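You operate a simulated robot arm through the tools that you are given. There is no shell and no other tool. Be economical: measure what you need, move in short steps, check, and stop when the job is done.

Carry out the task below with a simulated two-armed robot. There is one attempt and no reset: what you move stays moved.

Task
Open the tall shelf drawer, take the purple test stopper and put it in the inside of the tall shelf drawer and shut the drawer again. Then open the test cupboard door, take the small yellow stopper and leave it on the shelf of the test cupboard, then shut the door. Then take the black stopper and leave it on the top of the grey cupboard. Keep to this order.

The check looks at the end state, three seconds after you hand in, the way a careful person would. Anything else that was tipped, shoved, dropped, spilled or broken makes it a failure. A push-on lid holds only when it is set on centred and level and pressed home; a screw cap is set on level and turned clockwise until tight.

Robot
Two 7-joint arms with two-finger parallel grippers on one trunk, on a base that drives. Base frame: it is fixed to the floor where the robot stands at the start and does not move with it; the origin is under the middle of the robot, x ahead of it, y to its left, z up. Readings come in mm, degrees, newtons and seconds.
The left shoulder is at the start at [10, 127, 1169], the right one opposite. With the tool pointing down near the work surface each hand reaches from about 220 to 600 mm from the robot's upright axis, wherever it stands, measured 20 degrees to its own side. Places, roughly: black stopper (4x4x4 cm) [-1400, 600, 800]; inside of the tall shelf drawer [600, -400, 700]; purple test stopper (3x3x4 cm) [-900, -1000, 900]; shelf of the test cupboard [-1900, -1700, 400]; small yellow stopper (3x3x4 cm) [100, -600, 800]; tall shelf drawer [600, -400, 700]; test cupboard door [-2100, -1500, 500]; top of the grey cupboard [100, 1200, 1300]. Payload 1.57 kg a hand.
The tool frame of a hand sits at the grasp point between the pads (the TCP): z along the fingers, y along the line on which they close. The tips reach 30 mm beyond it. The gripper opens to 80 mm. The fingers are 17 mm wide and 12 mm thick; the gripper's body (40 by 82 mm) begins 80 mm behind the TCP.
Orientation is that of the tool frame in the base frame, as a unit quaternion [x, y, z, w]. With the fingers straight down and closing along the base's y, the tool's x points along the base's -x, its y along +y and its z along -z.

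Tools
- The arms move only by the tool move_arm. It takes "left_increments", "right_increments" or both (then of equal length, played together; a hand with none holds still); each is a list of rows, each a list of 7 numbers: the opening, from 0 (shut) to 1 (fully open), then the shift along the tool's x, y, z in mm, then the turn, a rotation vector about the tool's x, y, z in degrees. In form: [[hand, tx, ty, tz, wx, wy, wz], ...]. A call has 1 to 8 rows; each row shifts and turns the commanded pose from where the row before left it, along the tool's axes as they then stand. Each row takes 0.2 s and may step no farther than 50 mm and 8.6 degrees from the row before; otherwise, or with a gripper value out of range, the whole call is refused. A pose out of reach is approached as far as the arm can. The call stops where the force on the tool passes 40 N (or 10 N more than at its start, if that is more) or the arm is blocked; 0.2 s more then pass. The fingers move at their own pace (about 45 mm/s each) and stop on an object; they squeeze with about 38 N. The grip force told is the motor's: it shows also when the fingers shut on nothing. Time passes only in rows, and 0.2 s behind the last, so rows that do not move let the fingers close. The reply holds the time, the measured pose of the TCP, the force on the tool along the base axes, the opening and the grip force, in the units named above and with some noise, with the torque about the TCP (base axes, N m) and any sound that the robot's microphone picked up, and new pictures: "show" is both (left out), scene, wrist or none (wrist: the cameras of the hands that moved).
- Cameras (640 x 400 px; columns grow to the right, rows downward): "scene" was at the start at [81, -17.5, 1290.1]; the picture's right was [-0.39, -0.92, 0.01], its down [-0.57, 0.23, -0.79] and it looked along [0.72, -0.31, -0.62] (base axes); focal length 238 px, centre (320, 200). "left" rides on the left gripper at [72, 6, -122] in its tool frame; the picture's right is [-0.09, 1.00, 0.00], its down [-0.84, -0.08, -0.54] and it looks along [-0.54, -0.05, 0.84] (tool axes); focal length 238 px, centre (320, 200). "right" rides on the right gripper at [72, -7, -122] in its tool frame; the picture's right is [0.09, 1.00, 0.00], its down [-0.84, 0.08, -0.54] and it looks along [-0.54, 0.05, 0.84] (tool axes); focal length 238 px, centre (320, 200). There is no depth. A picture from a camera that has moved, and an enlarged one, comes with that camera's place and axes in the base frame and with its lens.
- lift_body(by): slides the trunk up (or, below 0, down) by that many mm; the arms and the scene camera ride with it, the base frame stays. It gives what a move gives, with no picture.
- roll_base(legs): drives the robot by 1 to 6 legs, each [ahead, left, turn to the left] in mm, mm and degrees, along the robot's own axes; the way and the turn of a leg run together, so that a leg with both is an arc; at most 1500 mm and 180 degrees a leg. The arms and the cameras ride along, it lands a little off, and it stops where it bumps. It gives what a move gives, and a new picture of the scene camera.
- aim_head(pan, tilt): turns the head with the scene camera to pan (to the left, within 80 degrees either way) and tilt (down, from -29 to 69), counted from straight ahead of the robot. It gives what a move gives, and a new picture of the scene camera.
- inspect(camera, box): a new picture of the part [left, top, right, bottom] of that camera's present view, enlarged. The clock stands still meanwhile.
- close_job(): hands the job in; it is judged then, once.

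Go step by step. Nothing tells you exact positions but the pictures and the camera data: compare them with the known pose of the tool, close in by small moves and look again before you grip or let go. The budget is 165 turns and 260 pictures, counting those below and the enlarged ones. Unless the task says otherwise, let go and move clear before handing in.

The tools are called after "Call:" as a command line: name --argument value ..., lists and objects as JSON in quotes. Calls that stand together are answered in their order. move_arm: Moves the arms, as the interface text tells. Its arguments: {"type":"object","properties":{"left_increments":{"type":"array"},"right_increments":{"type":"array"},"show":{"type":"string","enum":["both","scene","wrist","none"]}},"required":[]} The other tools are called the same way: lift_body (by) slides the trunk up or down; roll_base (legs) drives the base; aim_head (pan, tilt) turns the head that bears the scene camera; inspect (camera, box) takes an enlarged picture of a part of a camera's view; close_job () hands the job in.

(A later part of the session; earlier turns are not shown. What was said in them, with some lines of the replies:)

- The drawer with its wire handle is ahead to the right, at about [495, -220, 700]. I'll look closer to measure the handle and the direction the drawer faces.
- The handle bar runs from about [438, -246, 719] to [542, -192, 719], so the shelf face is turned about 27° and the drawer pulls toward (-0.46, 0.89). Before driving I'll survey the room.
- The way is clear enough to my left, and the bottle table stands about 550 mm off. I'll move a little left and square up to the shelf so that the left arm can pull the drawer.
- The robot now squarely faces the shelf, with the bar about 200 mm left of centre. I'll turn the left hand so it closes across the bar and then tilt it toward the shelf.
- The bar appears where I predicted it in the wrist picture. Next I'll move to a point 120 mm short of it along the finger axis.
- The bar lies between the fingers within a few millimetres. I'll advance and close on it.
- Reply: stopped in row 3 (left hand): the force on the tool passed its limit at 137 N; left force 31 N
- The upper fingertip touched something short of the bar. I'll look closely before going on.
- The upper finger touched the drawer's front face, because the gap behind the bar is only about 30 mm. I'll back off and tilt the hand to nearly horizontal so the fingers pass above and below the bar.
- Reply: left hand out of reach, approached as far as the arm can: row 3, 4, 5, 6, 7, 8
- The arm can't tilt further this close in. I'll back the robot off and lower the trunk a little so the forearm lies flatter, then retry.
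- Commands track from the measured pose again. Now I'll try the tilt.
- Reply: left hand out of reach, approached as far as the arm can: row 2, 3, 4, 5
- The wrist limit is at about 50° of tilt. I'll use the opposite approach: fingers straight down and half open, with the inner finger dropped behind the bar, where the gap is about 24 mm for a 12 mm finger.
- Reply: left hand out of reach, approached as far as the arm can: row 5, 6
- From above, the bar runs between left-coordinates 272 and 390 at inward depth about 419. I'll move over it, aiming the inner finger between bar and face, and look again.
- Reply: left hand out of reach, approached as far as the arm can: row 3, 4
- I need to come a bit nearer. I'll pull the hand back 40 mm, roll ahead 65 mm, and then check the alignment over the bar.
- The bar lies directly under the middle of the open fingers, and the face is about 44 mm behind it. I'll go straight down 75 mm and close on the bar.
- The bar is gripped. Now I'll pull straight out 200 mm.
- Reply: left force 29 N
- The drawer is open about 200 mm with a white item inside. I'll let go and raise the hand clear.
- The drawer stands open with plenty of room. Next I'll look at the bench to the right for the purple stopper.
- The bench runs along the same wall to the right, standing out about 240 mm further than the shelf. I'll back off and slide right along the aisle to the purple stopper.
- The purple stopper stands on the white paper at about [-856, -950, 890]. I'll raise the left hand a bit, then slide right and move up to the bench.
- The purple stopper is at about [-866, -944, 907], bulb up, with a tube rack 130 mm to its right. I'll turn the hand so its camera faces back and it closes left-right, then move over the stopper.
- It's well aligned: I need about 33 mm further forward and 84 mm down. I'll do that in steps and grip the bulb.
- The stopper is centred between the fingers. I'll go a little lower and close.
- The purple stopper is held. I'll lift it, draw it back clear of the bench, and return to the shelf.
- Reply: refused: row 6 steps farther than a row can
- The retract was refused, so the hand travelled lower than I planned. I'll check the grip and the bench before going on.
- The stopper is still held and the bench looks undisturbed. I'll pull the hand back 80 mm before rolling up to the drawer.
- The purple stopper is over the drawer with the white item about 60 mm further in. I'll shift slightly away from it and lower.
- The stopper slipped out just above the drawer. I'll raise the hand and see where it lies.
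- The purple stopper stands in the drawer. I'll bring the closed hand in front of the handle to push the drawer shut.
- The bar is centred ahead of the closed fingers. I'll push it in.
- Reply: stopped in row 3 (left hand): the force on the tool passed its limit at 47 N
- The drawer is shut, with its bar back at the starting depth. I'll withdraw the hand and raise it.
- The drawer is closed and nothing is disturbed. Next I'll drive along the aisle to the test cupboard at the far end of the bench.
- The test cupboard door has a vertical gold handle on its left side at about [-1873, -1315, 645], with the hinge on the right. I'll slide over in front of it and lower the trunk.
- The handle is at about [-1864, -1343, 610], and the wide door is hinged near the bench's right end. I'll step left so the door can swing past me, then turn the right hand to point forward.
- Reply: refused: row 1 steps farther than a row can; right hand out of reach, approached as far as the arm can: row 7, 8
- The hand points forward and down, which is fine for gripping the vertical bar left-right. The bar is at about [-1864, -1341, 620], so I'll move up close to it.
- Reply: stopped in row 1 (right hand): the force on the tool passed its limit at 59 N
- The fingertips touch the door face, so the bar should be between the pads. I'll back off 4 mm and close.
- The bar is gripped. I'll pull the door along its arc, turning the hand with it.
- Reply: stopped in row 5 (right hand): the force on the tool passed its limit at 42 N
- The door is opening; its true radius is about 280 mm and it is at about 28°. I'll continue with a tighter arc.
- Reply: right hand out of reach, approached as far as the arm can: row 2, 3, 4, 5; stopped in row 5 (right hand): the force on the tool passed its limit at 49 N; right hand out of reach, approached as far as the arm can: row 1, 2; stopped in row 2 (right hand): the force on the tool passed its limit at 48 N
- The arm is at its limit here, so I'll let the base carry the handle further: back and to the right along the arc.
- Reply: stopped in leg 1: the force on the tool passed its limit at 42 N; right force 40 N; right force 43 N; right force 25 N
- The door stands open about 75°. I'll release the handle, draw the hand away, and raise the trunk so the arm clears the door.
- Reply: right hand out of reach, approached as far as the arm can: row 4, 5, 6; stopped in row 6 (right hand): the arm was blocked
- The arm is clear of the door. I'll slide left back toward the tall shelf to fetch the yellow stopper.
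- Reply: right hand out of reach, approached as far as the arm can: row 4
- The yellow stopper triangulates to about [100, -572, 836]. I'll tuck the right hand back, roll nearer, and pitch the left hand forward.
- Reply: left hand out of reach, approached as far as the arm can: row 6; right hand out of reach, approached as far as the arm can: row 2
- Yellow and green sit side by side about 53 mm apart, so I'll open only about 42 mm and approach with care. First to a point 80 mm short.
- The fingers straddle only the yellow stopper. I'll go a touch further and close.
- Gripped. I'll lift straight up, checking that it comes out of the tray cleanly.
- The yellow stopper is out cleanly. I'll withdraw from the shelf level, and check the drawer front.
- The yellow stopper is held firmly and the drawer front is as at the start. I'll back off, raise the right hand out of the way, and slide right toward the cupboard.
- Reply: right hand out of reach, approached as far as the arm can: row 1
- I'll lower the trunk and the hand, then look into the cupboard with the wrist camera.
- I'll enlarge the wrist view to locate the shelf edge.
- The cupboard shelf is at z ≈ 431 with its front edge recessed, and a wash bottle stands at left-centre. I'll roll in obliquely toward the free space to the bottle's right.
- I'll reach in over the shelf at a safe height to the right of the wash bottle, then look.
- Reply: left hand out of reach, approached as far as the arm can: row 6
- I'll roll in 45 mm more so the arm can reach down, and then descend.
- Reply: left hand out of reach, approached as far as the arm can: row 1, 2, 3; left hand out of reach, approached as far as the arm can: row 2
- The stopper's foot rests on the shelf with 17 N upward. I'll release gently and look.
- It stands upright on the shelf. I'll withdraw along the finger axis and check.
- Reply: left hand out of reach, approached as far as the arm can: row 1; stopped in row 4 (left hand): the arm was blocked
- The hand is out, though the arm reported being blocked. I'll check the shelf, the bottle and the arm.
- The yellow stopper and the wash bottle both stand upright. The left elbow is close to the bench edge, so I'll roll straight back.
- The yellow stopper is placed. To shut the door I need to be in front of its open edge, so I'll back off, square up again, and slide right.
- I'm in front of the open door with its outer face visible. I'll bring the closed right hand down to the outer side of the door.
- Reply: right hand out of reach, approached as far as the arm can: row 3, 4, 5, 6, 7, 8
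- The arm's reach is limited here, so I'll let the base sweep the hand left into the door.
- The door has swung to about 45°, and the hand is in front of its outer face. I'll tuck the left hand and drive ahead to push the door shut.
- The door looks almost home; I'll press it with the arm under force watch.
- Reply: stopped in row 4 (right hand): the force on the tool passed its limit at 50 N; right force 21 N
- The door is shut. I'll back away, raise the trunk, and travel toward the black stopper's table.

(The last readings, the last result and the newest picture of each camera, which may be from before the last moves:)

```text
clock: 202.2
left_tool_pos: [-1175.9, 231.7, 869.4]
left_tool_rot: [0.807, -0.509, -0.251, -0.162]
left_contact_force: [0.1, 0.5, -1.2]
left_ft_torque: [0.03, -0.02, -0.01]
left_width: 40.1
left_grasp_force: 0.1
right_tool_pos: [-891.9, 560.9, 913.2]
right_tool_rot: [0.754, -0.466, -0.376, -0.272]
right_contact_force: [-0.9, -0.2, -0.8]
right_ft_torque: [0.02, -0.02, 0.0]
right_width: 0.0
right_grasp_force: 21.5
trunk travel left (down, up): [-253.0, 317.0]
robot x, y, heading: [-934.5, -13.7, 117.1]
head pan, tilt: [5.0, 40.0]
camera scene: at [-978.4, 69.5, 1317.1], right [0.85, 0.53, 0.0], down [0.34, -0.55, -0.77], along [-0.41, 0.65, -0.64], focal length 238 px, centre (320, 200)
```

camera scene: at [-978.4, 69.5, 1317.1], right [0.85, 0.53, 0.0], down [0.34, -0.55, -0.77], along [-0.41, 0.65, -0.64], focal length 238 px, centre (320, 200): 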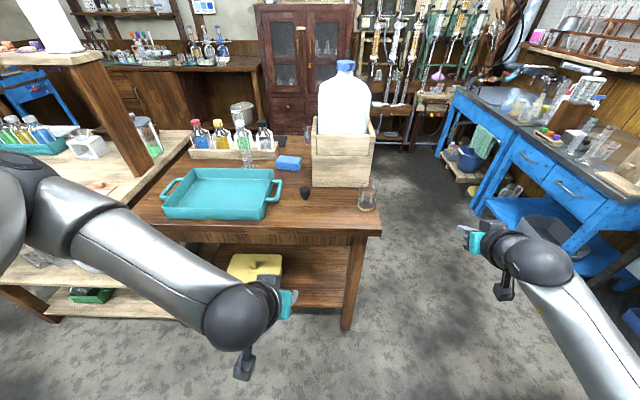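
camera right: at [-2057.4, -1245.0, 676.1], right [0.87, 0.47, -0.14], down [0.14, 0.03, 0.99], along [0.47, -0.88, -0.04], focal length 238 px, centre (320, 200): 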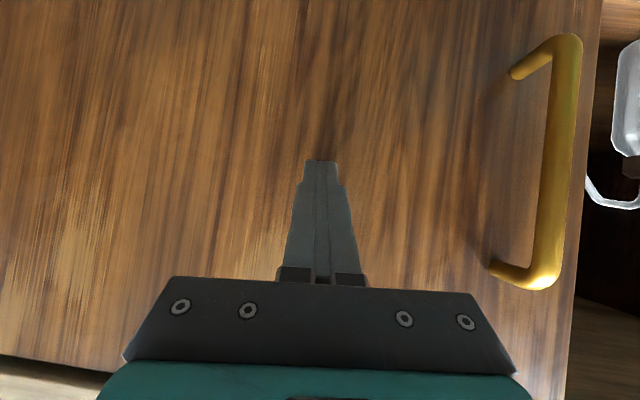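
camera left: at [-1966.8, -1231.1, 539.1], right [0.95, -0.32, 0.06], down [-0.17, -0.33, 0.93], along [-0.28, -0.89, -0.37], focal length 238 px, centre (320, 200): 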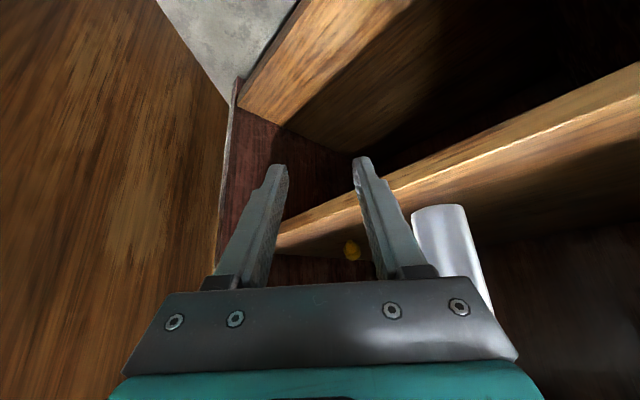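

The black stopper is at about [-1370, 595, 805] between the teal tray and the crate, directly in line with the left hand. I'll raise the hand, open it and roll closer.

Call:
move_arm --left_increments '[[0.9, -23, 0, -33, 0, 0, 0], [0.9, -23, 0, -33, 0, 0, 0]]' --show "none"

Call:
roll_base --legs '[[185, 0, 0]]'

Call:
inspect --camera "left" --box '[0, 0, 640, 400]'

```text
clock: 202.8
left_tool_pos: [-1178.5, 244.8, 946.2]
left_tool_rot: [0.807, -0.51, -0.25, -0.163]
left_contact_force: [0.2, 0.9, -0.7]
left_ft_torque: [-0.01, 0.04, 0.0]
left_width: 72.0
left_grasp_force: 0.0
left hand out of reach, approached as far as the arm can: row 2
right_tool_pos: [-891.3, 561.3, 913.4]
right_tool_rot: [0.754, -0.466, -0.376, -0.271]
right_contact_force: [-0.8, 0.3, -0.5]
right_ft_torque: [0.04, -0.04, 0.0]
right_width: 0.2
right_grasp_force: 21.5
trunk travel left (down, up): [-253.0, 317.0]
robot x, y, heading: [-931.0, -10.3, 117.1]
head pan, tilt: [5.0, 40.0]
```

```text
clock: 204.3
left_tool_pos: [-1262.2, 409.8, 945.5]
left_tool_rot: [0.807, -0.509, -0.251, -0.163]
left_contact_force: [-0.1, -0.1, -0.5]
left_ft_torque: [-0.02, 0.02, -0.01]
left_width: 71.9
left_grasp_force: 0.0
right_tool_pos: [-975.5, 725.4, 912.4]
right_tool_rot: [0.754, -0.465, -0.376, -0.271]
right_contact_force: [-0.2, -0.5, -0.3]
right_ft_torque: [-0.04, 0.0, 0.0]
right_width: 0.1
right_grasp_force: 21.3
trunk travel left (down, up): [-253.0, 317.0]
robot x, y, heading: [-1013.4, 150.6, 117.0]
head pan, tilt: [5.0, 40.0]
camera scene: at [-1062.3, 233.8, 1317.0], right [0.85, 0.53, 0.0], down [0.34, -0.55, -0.77], along [-0.41, 0.65, -0.64], focal length 238 px, centre (320, 200)
```

scene: 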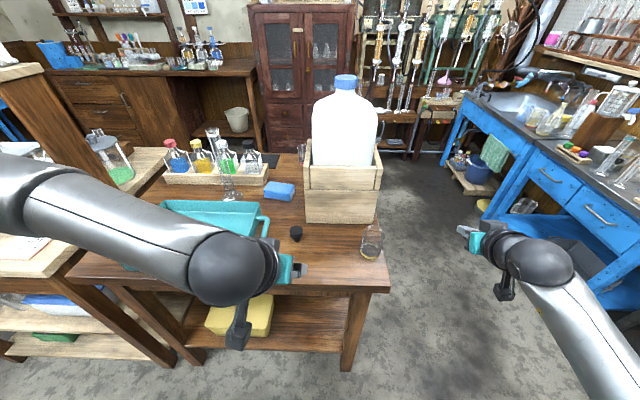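

```text
1.00 times, centred on (320, 200) of left (not enlarged: the box is as wide or as high as the picture)
camera zoom: at [-1213.6, 290.1, 1005.6], right [-0.93, -0.36, 0.05], down [-0.1, 0.37, 0.92], along [-0.35, 0.86, -0.38], focal length 238 px, centre (320, 200)
```

zoom: 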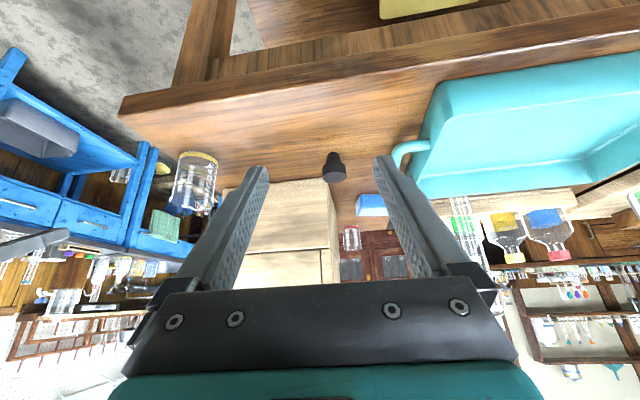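

The black stopper triangulates to about [-1356, 576, 821]. I'll move to 80 mm short along the finger axis and look.

Call:
move_arm --left_increments '[[0.9, -28.5, 4.9, 39, 0, 0, 0], [0.9, -28.5, 4.9, 39, 0, 0, 0], [0.9, -28.5, 4.9, 39, 0, 0, 0], [0.9, 0, 0, 0, 0, 0, 0]]' --show "wrist"

```text
clock: 205.3
left_tool_pos: [-1334.1, 526.6, 898.4]
left_tool_rot: [0.807, -0.509, -0.25, -0.163]
left_contact_force: [-0.4, 0.3, -0.1]
left_ft_torque: [0.01, -0.02, 0.05]
left_width: 71.7
left_grasp_force: 0.1
right_tool_pos: [-976.2, 722.9, 914.5]
right_tool_rot: [0.753, -0.465, -0.376, -0.272]
right_contact_force: [0.0, -0.5, 0.4]
right_ft_torque: [0.01, 0.01, 0.0]
right_width: 0.1
right_grasp_force: 21.8
trunk travel left (down, up): [-253.0, 317.0]
robot x, y, heading: [-1017.3, 151.3, 117.0]
head pan, tilt: [5.0, 40.0]
camera left: at [-1285.1, 406.7, 958.2], right [-0.93, -0.36, 0.05], down [-0.1, 0.37, 0.92], along [-0.35, 0.86, -0.38], focal length 238 px, centre (320, 200)
```

left: 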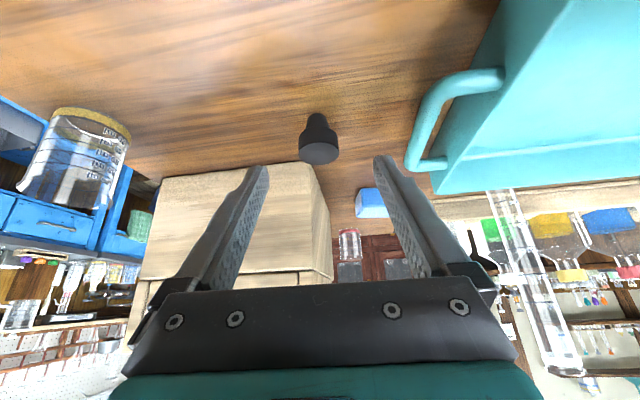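

Perfectly centred. I'll advance onto the cap and close.

Call:
move_arm --left_increments '[[0.9, 0, 0, 25, 0, 0, 0], [0.9, 0, 0, 25, 0, 0, 0], [0.9, 0, 0, 24, 0, 0, 0], [0.4, 0, 0, 0, 0, 0, 0], [0, 0, 0, 0, 0, 0, 0], [0, 0, 0, 0, 0, 0, 0], [0, 0, 0, 0, 0, 0, 0]]' --show "wrist"

```text
clock: 206.9
left_tool_pos: [-1351.6, 564.5, 838.0]
left_tool_rot: [0.807, -0.509, -0.251, -0.163]
left_contact_force: [0.3, 0.2, -0.3]
left_ft_torque: [0.03, 0.0, -0.02]
left_width: 34.3
left_grasp_force: 28.7
right_tool_pos: [-975.7, 724.2, 913.0]
right_tool_rot: [0.753, -0.466, -0.376, -0.273]
right_contact_force: [0.0, 0.0, 0.2]
right_ft_torque: [0.01, 0.05, 0.01]
right_width: 0.1
right_grasp_force: 21.2
trunk travel left (down, up): [-253.0, 317.0]
robot x, y, heading: [-1017.2, 153.7, 116.7]
head pan, tilt: [5.0, 40.0]
camera left: at [-1302.9, 445.4, 898.0], right [-0.93, -0.36, 0.05], down [-0.1, 0.37, 0.92], along [-0.35, 0.86, -0.38], focal length 238 px, centre (320, 200)
```

left: 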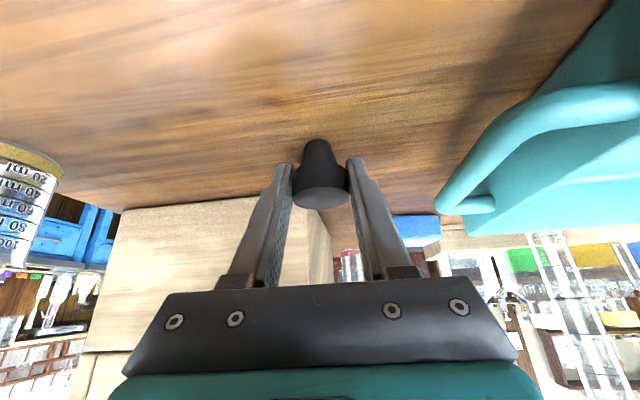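

The black stopper is held. I'll lift it clear.

Call:
move_arm --left_increments '[[0, -12, 0, -16, 0, 0, 0], [0, -23, 0, -33, 0, 0, 0], [0, -23, 0, -33, 0, 0, 0], [0, -23, 0, -33, 0, 0, 0], [0, 20, 0, -40, 0, 0, 0]]' --show "scene"

```text
clock: 208.1
left_tool_pos: [-1335.5, 529.3, 1001.1]
left_tool_rot: [0.807, -0.509, -0.251, -0.163]
left_contact_force: [0.3, 0.3, 0.1]
left_ft_torque: [0.03, -0.01, 0.0]
left_width: 33.9
left_grasp_force: 37.5
right_tool_pos: [-975.8, 724.8, 912.7]
right_tool_rot: [0.753, -0.466, -0.375, -0.273]
right_contact_force: [-0.4, -1.0, 0.0]
right_ft_torque: [0.0, 0.0, 0.02]
right_width: 0.0
right_grasp_force: 21.0
trunk travel left (down, up): [-253.0, 317.0]
robot x, y, heading: [-1014.6, 151.3, 117.2]
head pan, tilt: [5.0, 40.0]
camera scene: at [-1061.9, 232.8, 1317.1], right [0.85, 0.53, 0.0], down [0.34, -0.54, -0.77], along [-0.41, 0.65, -0.64], focal length 238 px, centre (320, 200)
```

scene: 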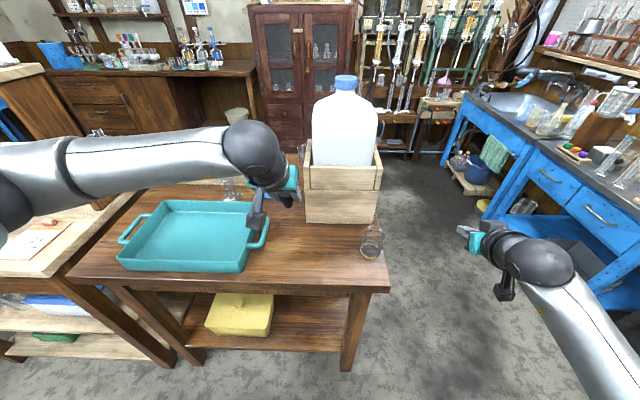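

The stopper is lifted. The grey cupboard stands to the right, facing across the aisle, so I'll back off, turn right 90°, and look at it.

Call:
roll_base --legs '[[-200, 0, 0], [0, 0, -90], [450, 250, 0]]'

Call:
lift_body --by 300

Call:
aim_head --pan 10 --tilt 25

```text
clock: 216.2
left_tool_pos: [-252.1, 715.8, 999.6]
left_tool_rot: [-0.206, 0.932, 0.061, 0.293]
left_contact_force: [-0.1, -0.6, -0.1]
left_ft_torque: [0.01, -0.01, 0.01]
left_width: 33.6
left_grasp_force: 38.3
right_tool_pos: [-59.1, 355.0, 912.8]
right_tool_rot: [-0.199, 0.863, 0.071, 0.458]
right_contact_force: [-0.2, 0.3, 0.5]
right_ft_torque: [-0.03, 0.01, -0.02]
right_width: 0.0
right_grasp_force: 21.5
trunk travel left (down, up): [-253.0, 317.0]
robot x, y, heading: [-630.4, 397.1, 26.3]
head pan, tilt: [5.0, 40.0]
camera scene: at [-547.5, 449.0, 1317.0], right [0.52, -0.85, 0.0], down [-0.55, -0.34, -0.77], along [0.65, 0.4, -0.64], focal length 238 px, centre (320, 200)
```

scene: 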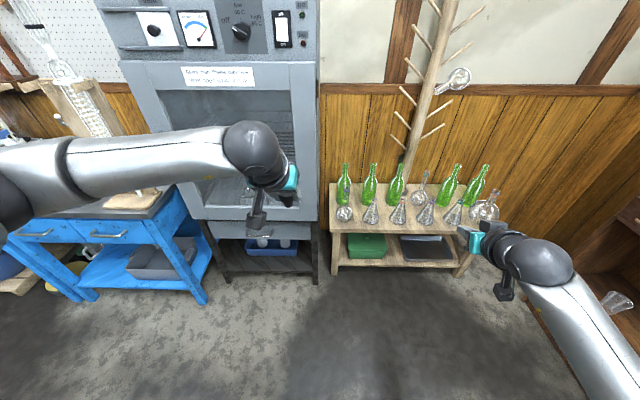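

```text
clock: 219.2
left_tool_pos: [-251.8, 714.3, 1299.5]
left_tool_rot: [-0.206, 0.932, 0.061, 0.292]
left_contact_force: [0.2, 0.2, -0.9]
left_ft_torque: [0.0, -0.03, 0.02]
left_width: 34.0
left_grasp_force: 38.6
right_tool_pos: [-59.8, 355.1, 1213.6]
right_tool_rot: [-0.2, 0.863, 0.072, 0.458]
right_contact_force: [-0.8, 0.1, 0.3]
right_ft_torque: [0.02, 0.0, -0.03]
right_width: 0.1
right_grasp_force: 21.0
trunk travel left (down, up): [-553.0, 17.0]
robot x, y, heading: [-631.8, 395.3, 26.3]
head pan, tilt: [5.0, 40.0]
```

```text
clock: 220.0
left_tool_pos: [-250.8, 715.3, 1299.8]
left_tool_rot: [-0.206, 0.932, 0.061, 0.293]
left_contact_force: [-0.2, 0.2, -0.3]
left_ft_torque: [-0.02, -0.02, 0.0]
left_width: 33.9
left_grasp_force: 38.2
right_tool_pos: [-59.0, 354.3, 1212.3]
right_tool_rot: [-0.199, 0.863, 0.07, 0.458]
right_contact_force: [0.0, -0.4, 0.0]
right_ft_torque: [0.0, 0.01, 0.04]
right_width: 0.0
right_grasp_force: 21.1
trunk travel left (down, up): [-553.0, 17.0]
robot x, y, heading: [-630.7, 394.2, 26.5]
head pan, tilt: [10.0, 25.0]
camera scene: at [-546.0, 459.1, 1640.3], right [0.59, -0.8, 0.0], down [-0.34, -0.25, -0.91], along [0.73, 0.54, -0.42], focal length 238 px, centre (320, 200)
```

scene: 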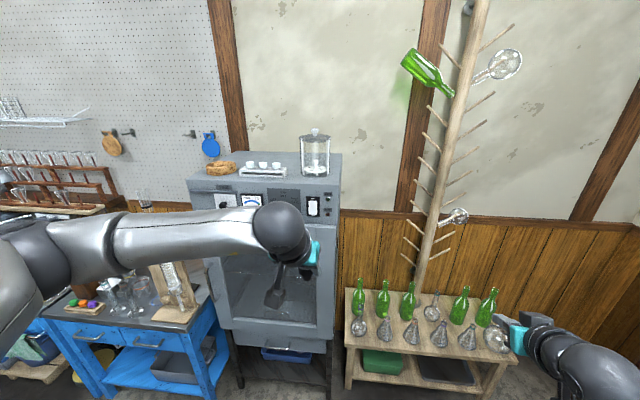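

The cupboard top carries a cork ring, a small white rack and a jar. I'll enlarge it to find free space.

Call:
inspect --camera "scene" --box '[180, 110, 360, 225]'

```text
3.48 times, centred on (270, 168) of scene
camera zoom: at [-546.0, 459.1, 1640.3], right [0.59, -0.8, 0.0], down [-0.34, -0.25, -0.91], along [0.73, 0.54, -0.42], focal length 827 px, centre (494, 313)
```

zoom: 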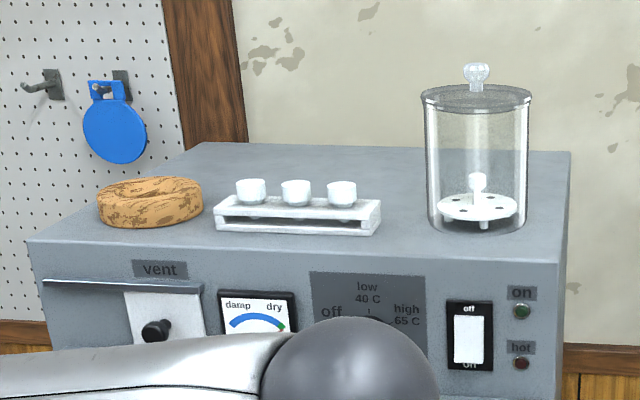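

The area behind the small white rack is free. I'll raise the left hand well above everything, tuck the right one, then roll up to the cupboard.

Call:
move_arm --left_increments '[[0, -24, 0, -35, 0, 0, 0], [0, -24, 0, -35, 0, 0, 0], [0, -24, 0, -35, 0, 0, 0], [0, -24, 0, -35, 0, 0, 0]]' --right_increments '[[0, 0, 0, -40, 0, 0, 0], [0, 0, 0, -40, 0, 0, 0], [0, 0, 0, -40, 0, 0, 0], [0, 0, 0, -40, 0, 0, 0]]' --show "none"

```text
clock: 221.0
left_tool_pos: [-253.0, 715.9, 1469.2]
left_tool_rot: [-0.206, 0.932, 0.061, 0.292]
left_contact_force: [0.4, 0.1, 0.1]
left_ft_torque: [0.0, -0.02, 0.0]
left_width: 33.7
left_grasp_force: 38.2
right_tool_pos: [-162.0, 304.4, 1296.9]
right_tool_rot: [-0.199, 0.863, 0.072, 0.458]
right_contact_force: [0.5, 0.0, 0.3]
right_ft_torque: [-0.01, 0.01, 0.0]
right_width: 0.0
right_grasp_force: 20.8
right hand out of reach, approached as far as the arm can: row 4
trunk travel left (down, up): [-553.0, 17.0]
robot x, y, heading: [-632.6, 397.2, 26.4]
head pan, tilt: [10.0, 25.0]
```

Call:
roll_base --legs '[[300, 200, 0]]'

Call:
inspect --camera "left" --box '[0, 0, 640, 400]'

```text
clock: 223.3
left_tool_pos: [-75.8, 1026.1, 1469.5]
left_tool_rot: [-0.206, 0.932, 0.061, 0.293]
left_contact_force: [-1.2, -0.5, -0.5]
left_ft_torque: [-0.01, 0.0, -0.02]
left_width: 33.7
left_grasp_force: 37.7
right_tool_pos: [15.0, 615.3, 1296.2]
right_tool_rot: [-0.199, 0.863, 0.071, 0.459]
right_contact_force: [-0.3, -0.4, 0.7]
right_ft_torque: [0.0, -0.01, 0.03]
right_width: 0.0
right_grasp_force: 20.9
trunk travel left (down, up): [-553.0, 17.0]
robot x, y, heading: [-455.1, 706.4, 26.7]
head pan, tilt: [10.0, 25.0]
camera scene: at [-370.3, 769.2, 1640.4], right [0.59, -0.8, 0.0], down [-0.34, -0.25, -0.91], along [0.73, 0.54, -0.42], focal length 238 px, centre (320, 200)
```

scene: 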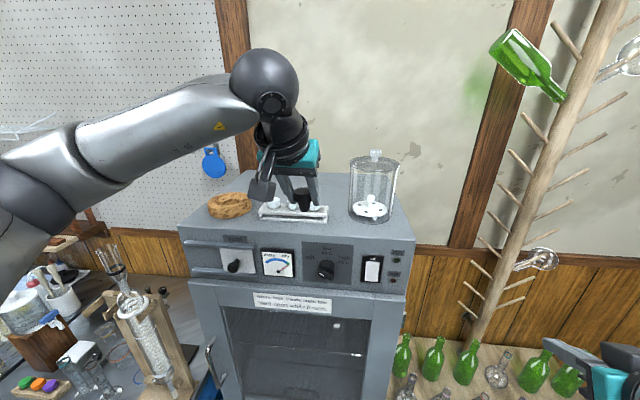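

```text
1.00 times, centred on (320, 200) of left (not enlarged: the box is as wide or as high as the picture)
camera zoom: at [-196.6, 979.2, 1529.9], right [-0.35, 0.94, 0.05], down [0.37, 0.09, 0.92], along [0.86, 0.34, -0.38], focal length 238 px, centre (320, 200)
```

zoom: 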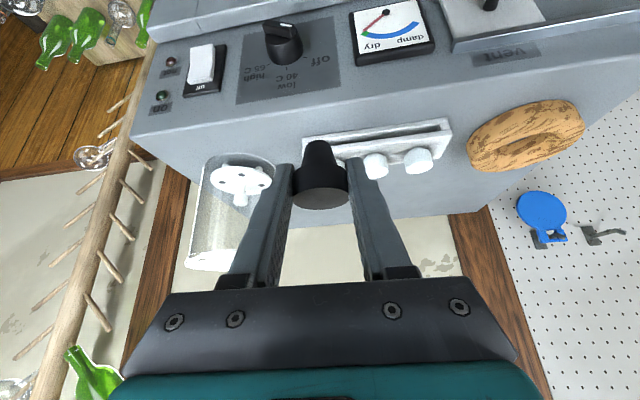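

The top surface is at z ≈ 1351. I'll aim behind the rack at about [208, 1182]: raise 30 mm more, then roll ahead 170 mm.

Call:
move_arm --left_increments '[[0, -17, 0, -25, 0, 0, 0]]' --show "none"

Call:
roll_base --legs '[[170, 0, 0]]'

Call:
inspect --camera "left" --box '[0, 0, 640, 400]'

```text
clock: 223.7
left_tool_pos: [-77.7, 1024.4, 1500.7]
left_tool_rot: [-0.207, 0.932, 0.063, 0.292]
left_contact_force: [-0.6, -1.2, -0.3]
left_ft_torque: [0.03, 0.04, 0.0]
left_width: 33.8
left_grasp_force: 38.1
right_tool_pos: [13.9, 612.5, 1296.1]
right_tool_rot: [-0.2, 0.863, 0.072, 0.458]
right_contact_force: [-0.3, 0.1, -0.6]
right_ft_torque: [0.02, 0.02, 0.04]
right_width: 0.1
right_grasp_force: 21.6
trunk travel left (down, up): [-553.0, 17.0]
robot x, y, heading: [-456.8, 707.7, 26.4]
head pan, tilt: [10.0, 25.0]
```

```text
clock: 225.1
left_tool_pos: [72.9, 1101.7, 1499.4]
left_tool_rot: [-0.205, 0.932, 0.06, 0.293]
left_contact_force: [-0.4, -0.3, -1.1]
left_ft_torque: [0.01, -0.01, -0.02]
left_width: 34.0
left_grasp_force: 37.4
right_tool_pos: [164.7, 689.6, 1296.5]
right_tool_rot: [-0.2, 0.863, 0.072, 0.459]
right_contact_force: [0.8, -0.2, -0.9]
right_ft_torque: [-0.04, 0.03, -0.03]
right_width: 0.1
right_grasp_force: 21.5
trunk travel left (down, up): [-553.0, 17.0]
robot x, y, heading: [-308.0, 783.2, 26.3]
head pan, tilt: [10.0, 25.0]
camera scene: at [-220.1, 843.8, 1640.4], right [0.59, -0.8, 0.0], down [-0.34, -0.25, -0.91], along [0.73, 0.54, -0.42], focal length 238 px, centre (320, 200)
```

scene: 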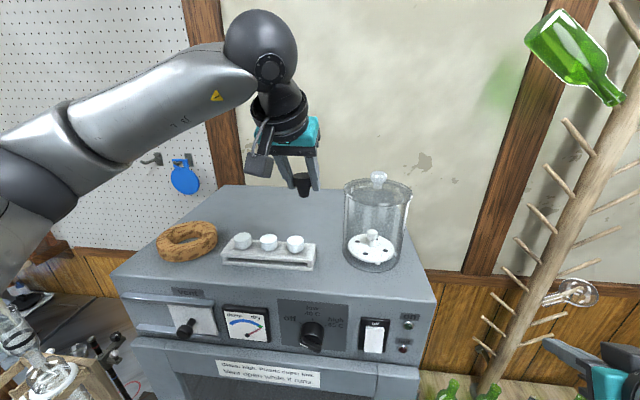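

```text
1.00 times, centred on (320, 200) of left (not enlarged: the box is as wide or as high as the picture)
camera zoom: at [-46.8, 1053.8, 1559.6], right [-0.35, 0.94, 0.05], down [0.37, 0.09, 0.92], along [0.86, 0.34, -0.38], focal length 238 px, centre (320, 200)
```

zoom: 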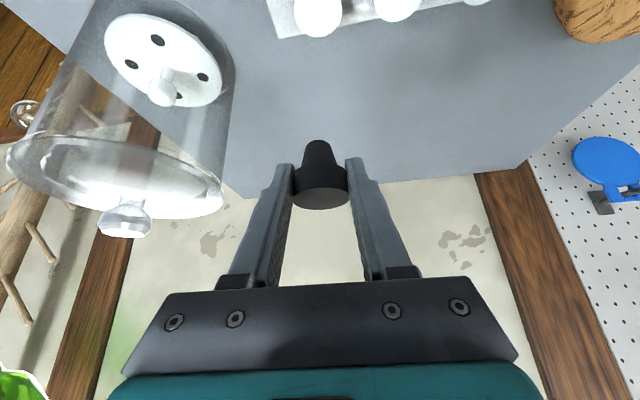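

There is plenty of room behind the rack. I'll move forward over the free spot and lower to just above the surface.

Call:
move_arm --left_increments '[[0, -33.5, 1.7, 23.7, 0, 0, 0], [0, -33.5, 1.7, 23.7, 0, 0, 0], [0, -33.5, 1.7, 23.7, 0, 0, 0], [0, 17, 0, 24.6, 0, 0, 0], [0, 17, 0, 24.6, 0, 0, 0], [0, 17, 0, 24.6, 0, 0, 0]]' --show "both"

```text
clock: 226.5
left_tool_pos: [183.6, 1156.7, 1409.1]
left_tool_rot: [-0.206, 0.931, 0.062, 0.293]
left_contact_force: [0.7, 0.5, -0.1]
left_ft_torque: [-0.02, 0.02, 0.0]
left_width: 33.8
left_grasp_force: 38.0
right_tool_pos: [164.4, 688.1, 1296.8]
right_tool_rot: [-0.2, 0.863, 0.072, 0.459]
right_contact_force: [-0.7, -0.3, -0.4]
right_ft_torque: [0.03, 0.0, -0.03]
right_width: 0.0
right_grasp_force: 21.4
trunk travel left (down, up): [-553.0, 17.0]
robot x, y, heading: [-307.7, 780.5, 26.5]
head pan, tilt: [10.0, 25.0]
camera scene: at [-220.9, 843.9, 1640.4], right [0.59, -0.8, 0.0], down [-0.34, -0.25, -0.91], along [0.73, 0.54, -0.42], focal length 238 px, centre (320, 200)
camera left: at [62.7, 1109.2, 1469.5], right [-0.35, 0.94, 0.05], down [0.37, 0.09, 0.92], along [0.86, 0.34, -0.38], focal length 238 px, centre (320, 200)
```

scene: 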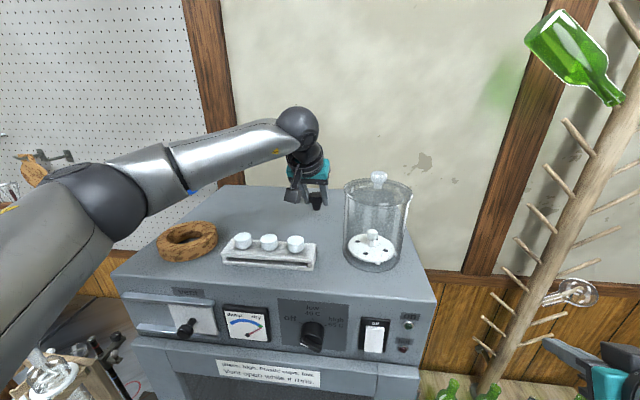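
left: 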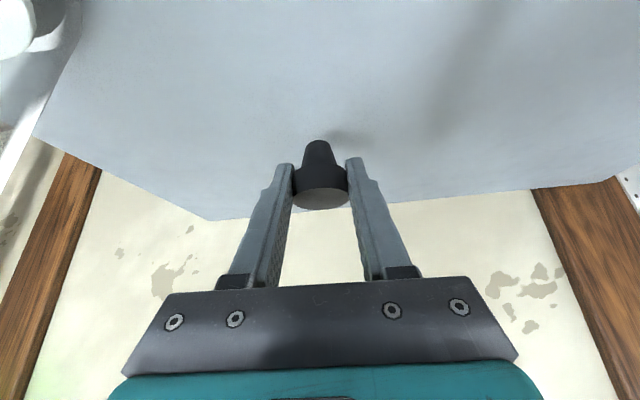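

Call:
move_arm --left_increments '[[0, 2.9, 0, 4.1, 0, 0, 0], [0, 2.9, 0, 4.1, 0, 0, 0], [0, 2.9, 0, 4.1, 0, 0, 0]]' --show "wrist"

```text
clock: 227.3
left_tool_pos: [183.2, 1156.0, 1394.9]
left_tool_rot: [-0.206, 0.932, 0.061, 0.293]
left_contact_force: [1.1, -0.3, -0.5]
left_ft_torque: [-0.02, 0.0, 0.01]
left_width: 34.0
left_grasp_force: 37.7
right_tool_pos: [164.7, 689.4, 1297.2]
right_tool_rot: [-0.2, 0.863, 0.072, 0.458]
right_contact_force: [-1.1, 0.1, -0.2]
right_ft_torque: [0.0, 0.02, -0.06]
right_width: 0.0
right_grasp_force: 20.9
trunk travel left (down, up): [-553.0, 17.0]
robot x, y, heading: [-310.2, 783.4, 26.5]
head pan, tilt: [10.0, 25.0]
camera left: at [62.6, 1109.0, 1454.3], right [-0.35, 0.94, 0.05], down [0.37, 0.09, 0.92], along [0.86, 0.34, -0.38], focal length 238 px, centre (320, 200)
```

left: 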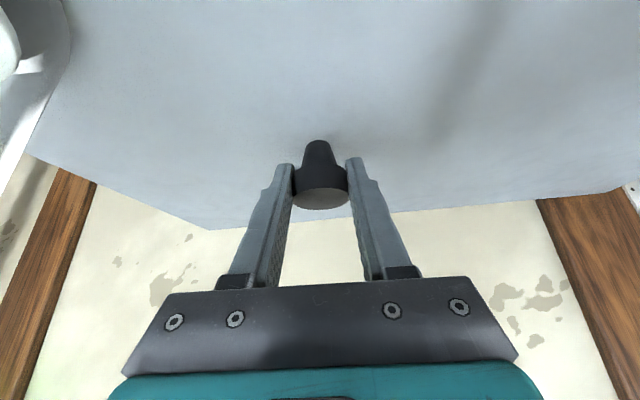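

Call:
move_arm --left_increments '[[0, 1.7, 0, 2.5, 0, 0, 0], [0, 1.7, 0, 2.5, 0, 0, 0], [0, 1.1, 0, 1.6, 0, 0, 0]]' --show "wrist"

```text
clock: 228.1
left_tool_pos: [183.2, 1156.8, 1386.5]
left_tool_rot: [-0.206, 0.931, 0.061, 0.294]
left_contact_force: [-0.7, 0.2, 0.1]
left_ft_torque: [0.03, 0.02, -0.02]
left_width: 33.8
left_grasp_force: 38.3
right_tool_pos: [164.0, 688.6, 1297.2]
right_tool_rot: [-0.2, 0.863, 0.072, 0.458]
right_contact_force: [-0.7, 0.3, 0.0]
right_ft_torque: [-0.01, -0.02, 0.05]
right_width: 0.0
right_grasp_force: 21.1
trunk travel left (down, up): [-553.0, 17.0]
robot x, y, heading: [-306.9, 787.3, 26.4]
head pan, tilt: [10.0, 25.0]
camera left: at [62.7, 1109.2, 1446.1], right [-0.35, 0.94, 0.05], down [0.37, 0.09, 0.92], along [0.86, 0.34, -0.38], focal length 238 px, centre (320, 200)
```

left: 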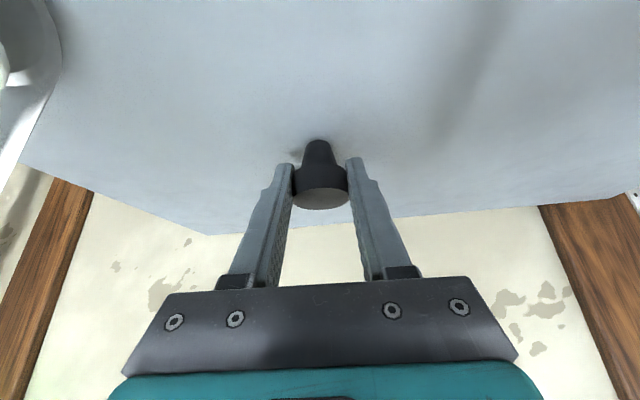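

Call:
move_arm --left_increments '[[0, 1.4, 0, 2.1, 0, 0, 0], [0, 1.4, 0, 2.1, 0, 0, 0], [0, 1.4, 0, 2.1, 0, 0, 0]]' --show "wrist"

```text
clock: 228.9
left_tool_pos: [183.1, 1156.3, 1382.3]
left_tool_rot: [-0.206, 0.93, 0.061, 0.297]
left_contact_force: [-0.4, 0.9, 13.8]
left_ft_torque: [0.09, -0.07, 0.0]
left_width: 33.8
left_grasp_force: 38.0
right_tool_pos: [163.6, 687.5, 1297.3]
right_tool_rot: [-0.2, 0.863, 0.072, 0.458]
right_contact_force: [-0.5, 0.0, 0.5]
right_ft_torque: [0.02, 0.02, -0.03]
right_width: 0.2
right_grasp_force: 20.9
trunk travel left (down, up): [-553.0, 17.0]
robot x, y, heading: [-306.4, 785.4, 26.2]
head pan, tilt: [10.0, 25.0]
camera left: at [62.3, 1108.9, 1441.0], right [-0.35, 0.94, 0.04], down [0.36, 0.09, 0.93], along [0.86, 0.34, -0.37], focal length 238 px, centre (320, 200)
```

left: 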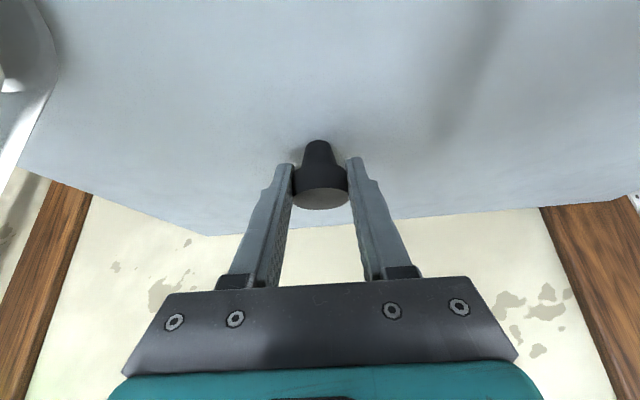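

The stopper has touched down with 14 N. I'll ease off a millimetre, release slowly, and withdraw along the fingers.

Call:
move_arm --left_increments '[[0, -1, 0, -1.4, 0, 0, 0], [0.45, 0, 0, 0, 0, 0, 0], [0.52, 0, 0, 0, 0, 0, 0], [0.65, 0, 0, 0, 0, 0, 0], [0.8, 0, 0, 0, 0, 0, 0], [0.8, 0, 0, -20, 0, 0, 0], [0.8, 0, 0, -35, 0, 0, 0], [0.8, 0, 0, -40, 0, 0, 0]]' --show "both"

```text
clock: 230.7
left_tool_pos: [133.2, 1134.1, 1458.3]
left_tool_rot: [-0.206, 0.932, 0.06, 0.293]
left_contact_force: [0.1, 0.2, -0.2]
left_ft_torque: [0.03, 0.0, 0.01]
left_width: 63.7
left_grasp_force: 0.1
right_tool_pos: [163.4, 689.8, 1296.8]
right_tool_rot: [-0.2, 0.863, 0.072, 0.458]
right_contact_force: [-0.5, 0.5, -0.4]
right_ft_torque: [-0.02, 0.03, 0.0]
right_width: 0.0
right_grasp_force: 21.4
trunk travel left (down, up): [-553.0, 17.0]
robot x, y, heading: [-309.4, 784.8, 26.6]
head pan, tilt: [10.0, 25.0]
camera scene: at [-221.7, 843.0, 1640.5], right [0.59, -0.8, 0.0], down [-0.34, -0.25, -0.91], along [0.73, 0.54, -0.42], focal length 238 px, centre (320, 200)
camera left: at [12.8, 1085.7, 1519.1], right [-0.35, 0.94, 0.05], down [0.37, 0.09, 0.92], along [0.86, 0.34, -0.38], focal length 238 px, centre (320, 200)
```

scene: 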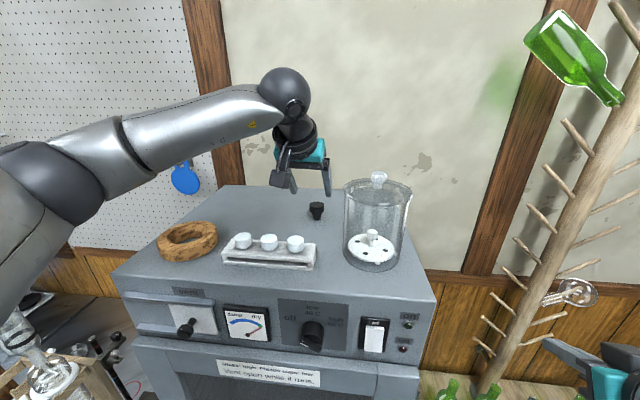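
left: 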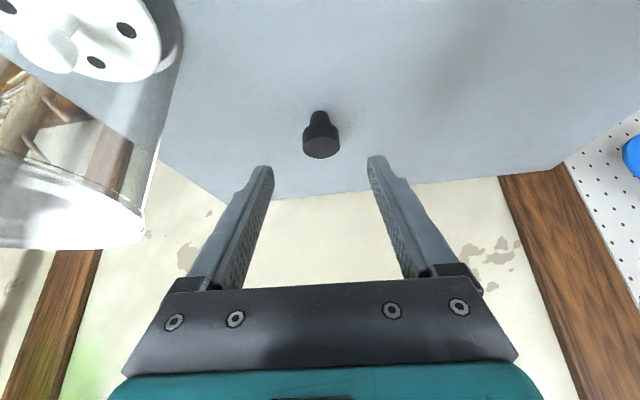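

The black stopper stands on the cupboard top. I'll rise, roll back clear, and take one last look at the drawer and bench.

Call:
move_arm --left_increments '[[0.8, -24, 0, -35, 0, 0, 0], [0.8, 0, 0, -45, 0, 0, 0], [0.8, 0, 0, -45, 0, 0, 0]]' --show "none"

Call:
roll_base --legs '[[-350, 0, 0]]'

Call:
aim_head --pan -65 --tilt 35

```text
clock: 231.5
left_tool_pos: [84.2, 1112.2, 1575.6]
left_tool_rot: [-0.206, 0.932, 0.061, 0.293]
left_contact_force: [-0.3, -1.0, -0.2]
left_ft_torque: [-0.01, 0.0, 0.03]
left_width: 63.9
left_grasp_force: 0.0
right_tool_pos: [162.4, 688.3, 1297.0]
right_tool_rot: [-0.2, 0.863, 0.072, 0.459]
right_contact_force: [-1.0, 0.1, 0.0]
right_ft_torque: [-0.02, -0.01, 0.02]
right_width: 0.0
right_grasp_force: 21.5
trunk travel left (down, up): [-553.0, 17.0]
robot x, y, heading: [-307.7, 786.6, 26.6]
head pan, tilt: [10.0, 25.0]
```

```text
clock: 233.8
left_tool_pos: [-224.2, 958.1, 1576.1]
left_tool_rot: [-0.205, 0.932, 0.06, 0.293]
left_contact_force: [0.0, -0.1, 1.0]
left_ft_torque: [0.01, -0.01, -0.02]
left_width: 64.1
left_grasp_force: 0.0
right_tool_pos: [-146.6, 534.1, 1295.6]
right_tool_rot: [-0.199, 0.863, 0.07, 0.458]
right_contact_force: [0.3, -0.3, 0.9]
right_ft_torque: [0.02, 0.04, 0.01]
right_width: 0.2
right_grasp_force: 21.0
trunk travel left (down, up): [-553.0, 17.0]
robot x, y, heading: [-618.0, 631.8, 26.3]
head pan, tilt: [10.0, 25.0]
camera scene: at [-531.6, 688.7, 1640.4], right [0.59, -0.8, 0.0], down [-0.34, -0.25, -0.91], along [0.73, 0.54, -0.42], focal length 238 px, centre (320, 200)
```

scene: 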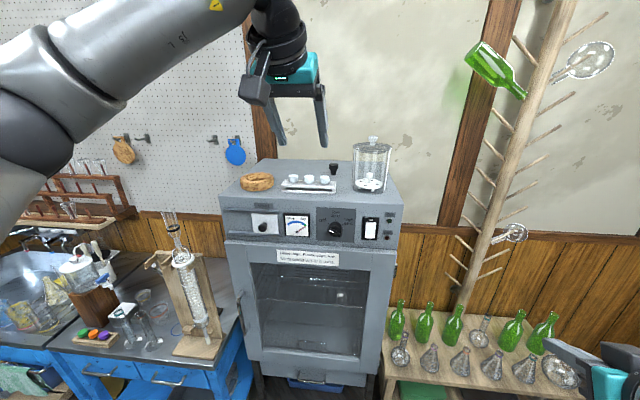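

```text
clock: 235.2
left_tool_pos: [-223.9, 958.1, 1574.5]
left_tool_rot: [-0.206, 0.932, 0.06, 0.294]
left_contact_force: [0.3, 0.5, 0.2]
left_ft_torque: [0.0, 0.0, -0.01]
left_width: 64.2
left_grasp_force: 0.1
right_tool_pos: [-146.9, 533.8, 1295.7]
right_tool_rot: [-0.198, 0.863, 0.071, 0.459]
right_contact_force: [-0.3, 0.8, -0.3]
right_ft_torque: [0.01, -0.02, 0.03]
right_width: 0.0
right_grasp_force: 21.6
trunk travel left (down, up): [-553.0, 17.0]
robot x, y, heading: [-616.7, 629.7, 26.2]
head pan, tilt: [-65.0, 35.0]
camera scene: at [-536.5, 579.3, 1624.6], right [-0.62, -0.78, 0.0], down [-0.45, 0.36, -0.82], along [0.64, -0.51, -0.57], focal length 238 px, centre (320, 200)
```

scene: 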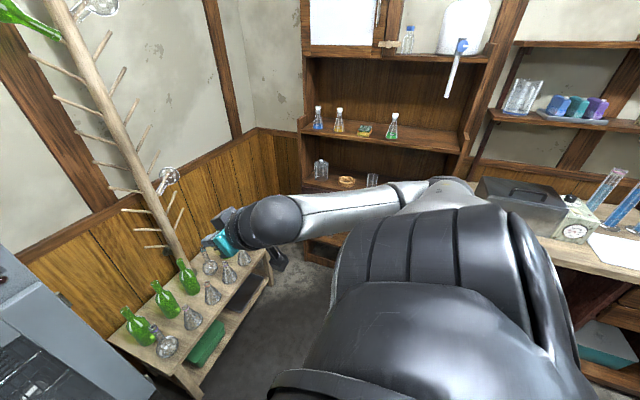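

All looks undisturbed so far. I'll turn to see the drawer and the cupboard door once more.

Call:
roll_base --legs '[[0, 0, -90]]'

Call:
aim_head --pan 25 --tilt 30

Call:
inspect --camera "scene" --box '[200, 100, 520, 300]'

Call:
aim_head --pan -50 --tilt 25

```text
clock: 239.4
left_tool_pos: [-284.2, 240.4, 1574.0]
left_tool_rot: [0.509, 0.808, -0.162, 0.25]
left_contact_force: [-0.6, 0.0, -0.5]
left_ft_torque: [0.0, 0.03, 0.0]
left_width: 64.1
left_grasp_force: 0.2
right_tool_pos: [-706.8, 158.6, 1296.3]
right_tool_rot: [0.464, 0.754, -0.271, 0.377]
right_contact_force: [0.0, 0.6, 0.4]
right_ft_torque: [0.01, 0.02, -0.01]
right_width: 0.0
right_grasp_force: 20.8
trunk travel left (down, up): [-553.0, 17.0]
robot x, y, heading: [-618.8, 626.8, -62.9]
head pan, tilt: [-65.0, 35.0]
camera scene: at [-663.8, 551.3, 1624.6], right [-0.79, 0.61, 0.0], down [0.35, 0.45, -0.82], along [-0.5, -0.65, -0.57], focal length 238 px, centre (320, 200)
```

scene: 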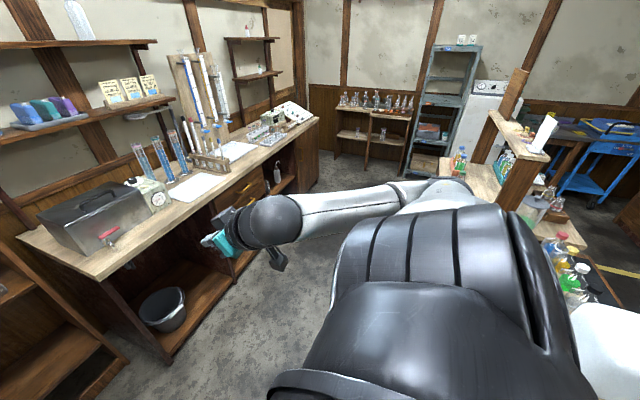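

```text
clock: 241.1
left_tool_pos: [-284.2, 240.4, 1573.6]
left_tool_rot: [0.508, 0.808, -0.162, 0.251]
left_contact_force: [-0.6, 0.1, 0.4]
left_ft_torque: [0.03, 0.0, -0.02]
left_width: 64.3
left_grasp_force: 0.0
right_tool_pos: [-706.7, 156.5, 1296.5]
right_tool_rot: [0.464, 0.754, -0.271, 0.377]
right_contact_force: [-0.6, -0.1, 0.4]
right_ft_torque: [0.0, -0.06, -0.03]
right_width: 0.1
right_grasp_force: 21.3
trunk travel left (down, up): [-553.0, 17.0]
robot x, y, heading: [-618.8, 633.0, -62.8]
head pan, tilt: [25.0, 30.0]
camera scene: at [-538.4, 565.3, 1632.4], right [-0.61, -0.79, 0.0], down [-0.39, 0.31, -0.87], along [0.68, -0.53, -0.5], focal length 238 px, centre (320, 200)
```

scene: 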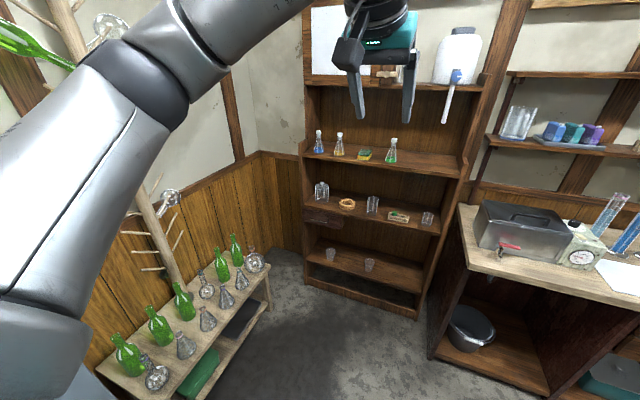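

```text
2.00 times, centred on (360, 200) of scene
camera zoom: at [-538.4, 565.3, 1632.4], right [-0.61, -0.79, 0.0], down [-0.39, 0.31, -0.87], along [0.68, -0.53, -0.5], focal length 475 px, centre (240, 200)
```

zoom: 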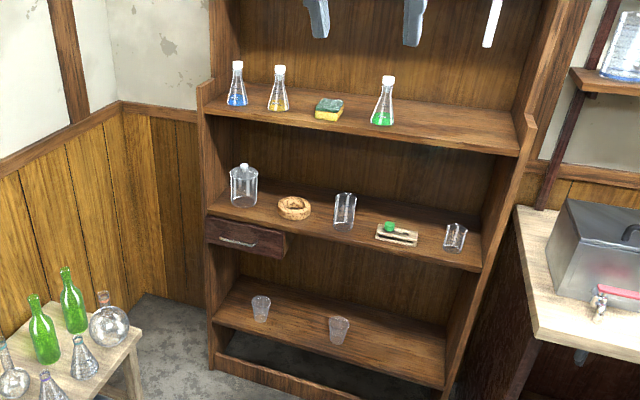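

```text
clock: 242.6
left_tool_pos: [-283.9, 239.8, 1574.4]
left_tool_rot: [0.509, 0.808, -0.162, 0.251]
left_contact_force: [-1.3, -0.1, 0.4]
left_ft_torque: [-0.05, 0.01, -0.03]
left_width: 64.3
left_grasp_force: 0.0
right_tool_pos: [-706.4, 157.5, 1295.4]
right_tool_rot: [0.464, 0.754, -0.271, 0.377]
right_contact_force: [-0.6, 0.2, -0.6]
right_ft_torque: [-0.03, 0.0, 0.0]
right_width: 0.0
right_grasp_force: 20.5
trunk travel left (down, up): [-553.0, 17.0]
robot x, y, heading: [-616.8, 632.4, -62.9]
head pan, tilt: [-50.0, 25.0]
camera scene: at [-645.4, 535.9, 1640.4], right [-0.92, 0.39, 0.0], down [0.16, 0.39, -0.91], along [-0.35, -0.84, -0.42], focal length 238 px, centre (320, 200)
```

scene: 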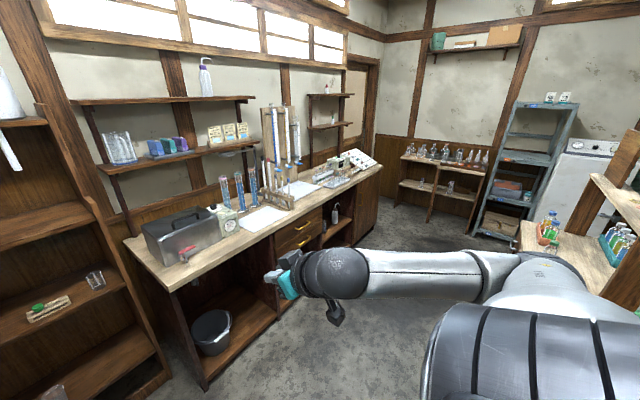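

The drawer and the cupboard door are both shut, all three stoppers are in their places, and nothing else looks disturbed. I'm handing in.

Call:
close_job

```text
The job is handed in.
```

I finished all three parts in the order you gave and handed the job in; no verdict has come back yet.

- **Purple stopper:** it is inside the tall shelf drawer, and the drawer is shut. It slipped out of the grip just above the drawer, but it dropped in and came to rest standing.
- **Yellow stopper:** it stands on the test cupboard shelf, to the right of the wash bottle, and the door is shut.
- **Black stopper:** it stands on the grey cupboard top, behind the small white rack.

On one drive the left hand passed over the bench lower than I intended, because a retract move was refused. While I withdrew from the cupboard, the left arm was also blocked briefly, with its elbow close to the bench edge. I saw nothing tipped or moved in the later pictures of the bench.
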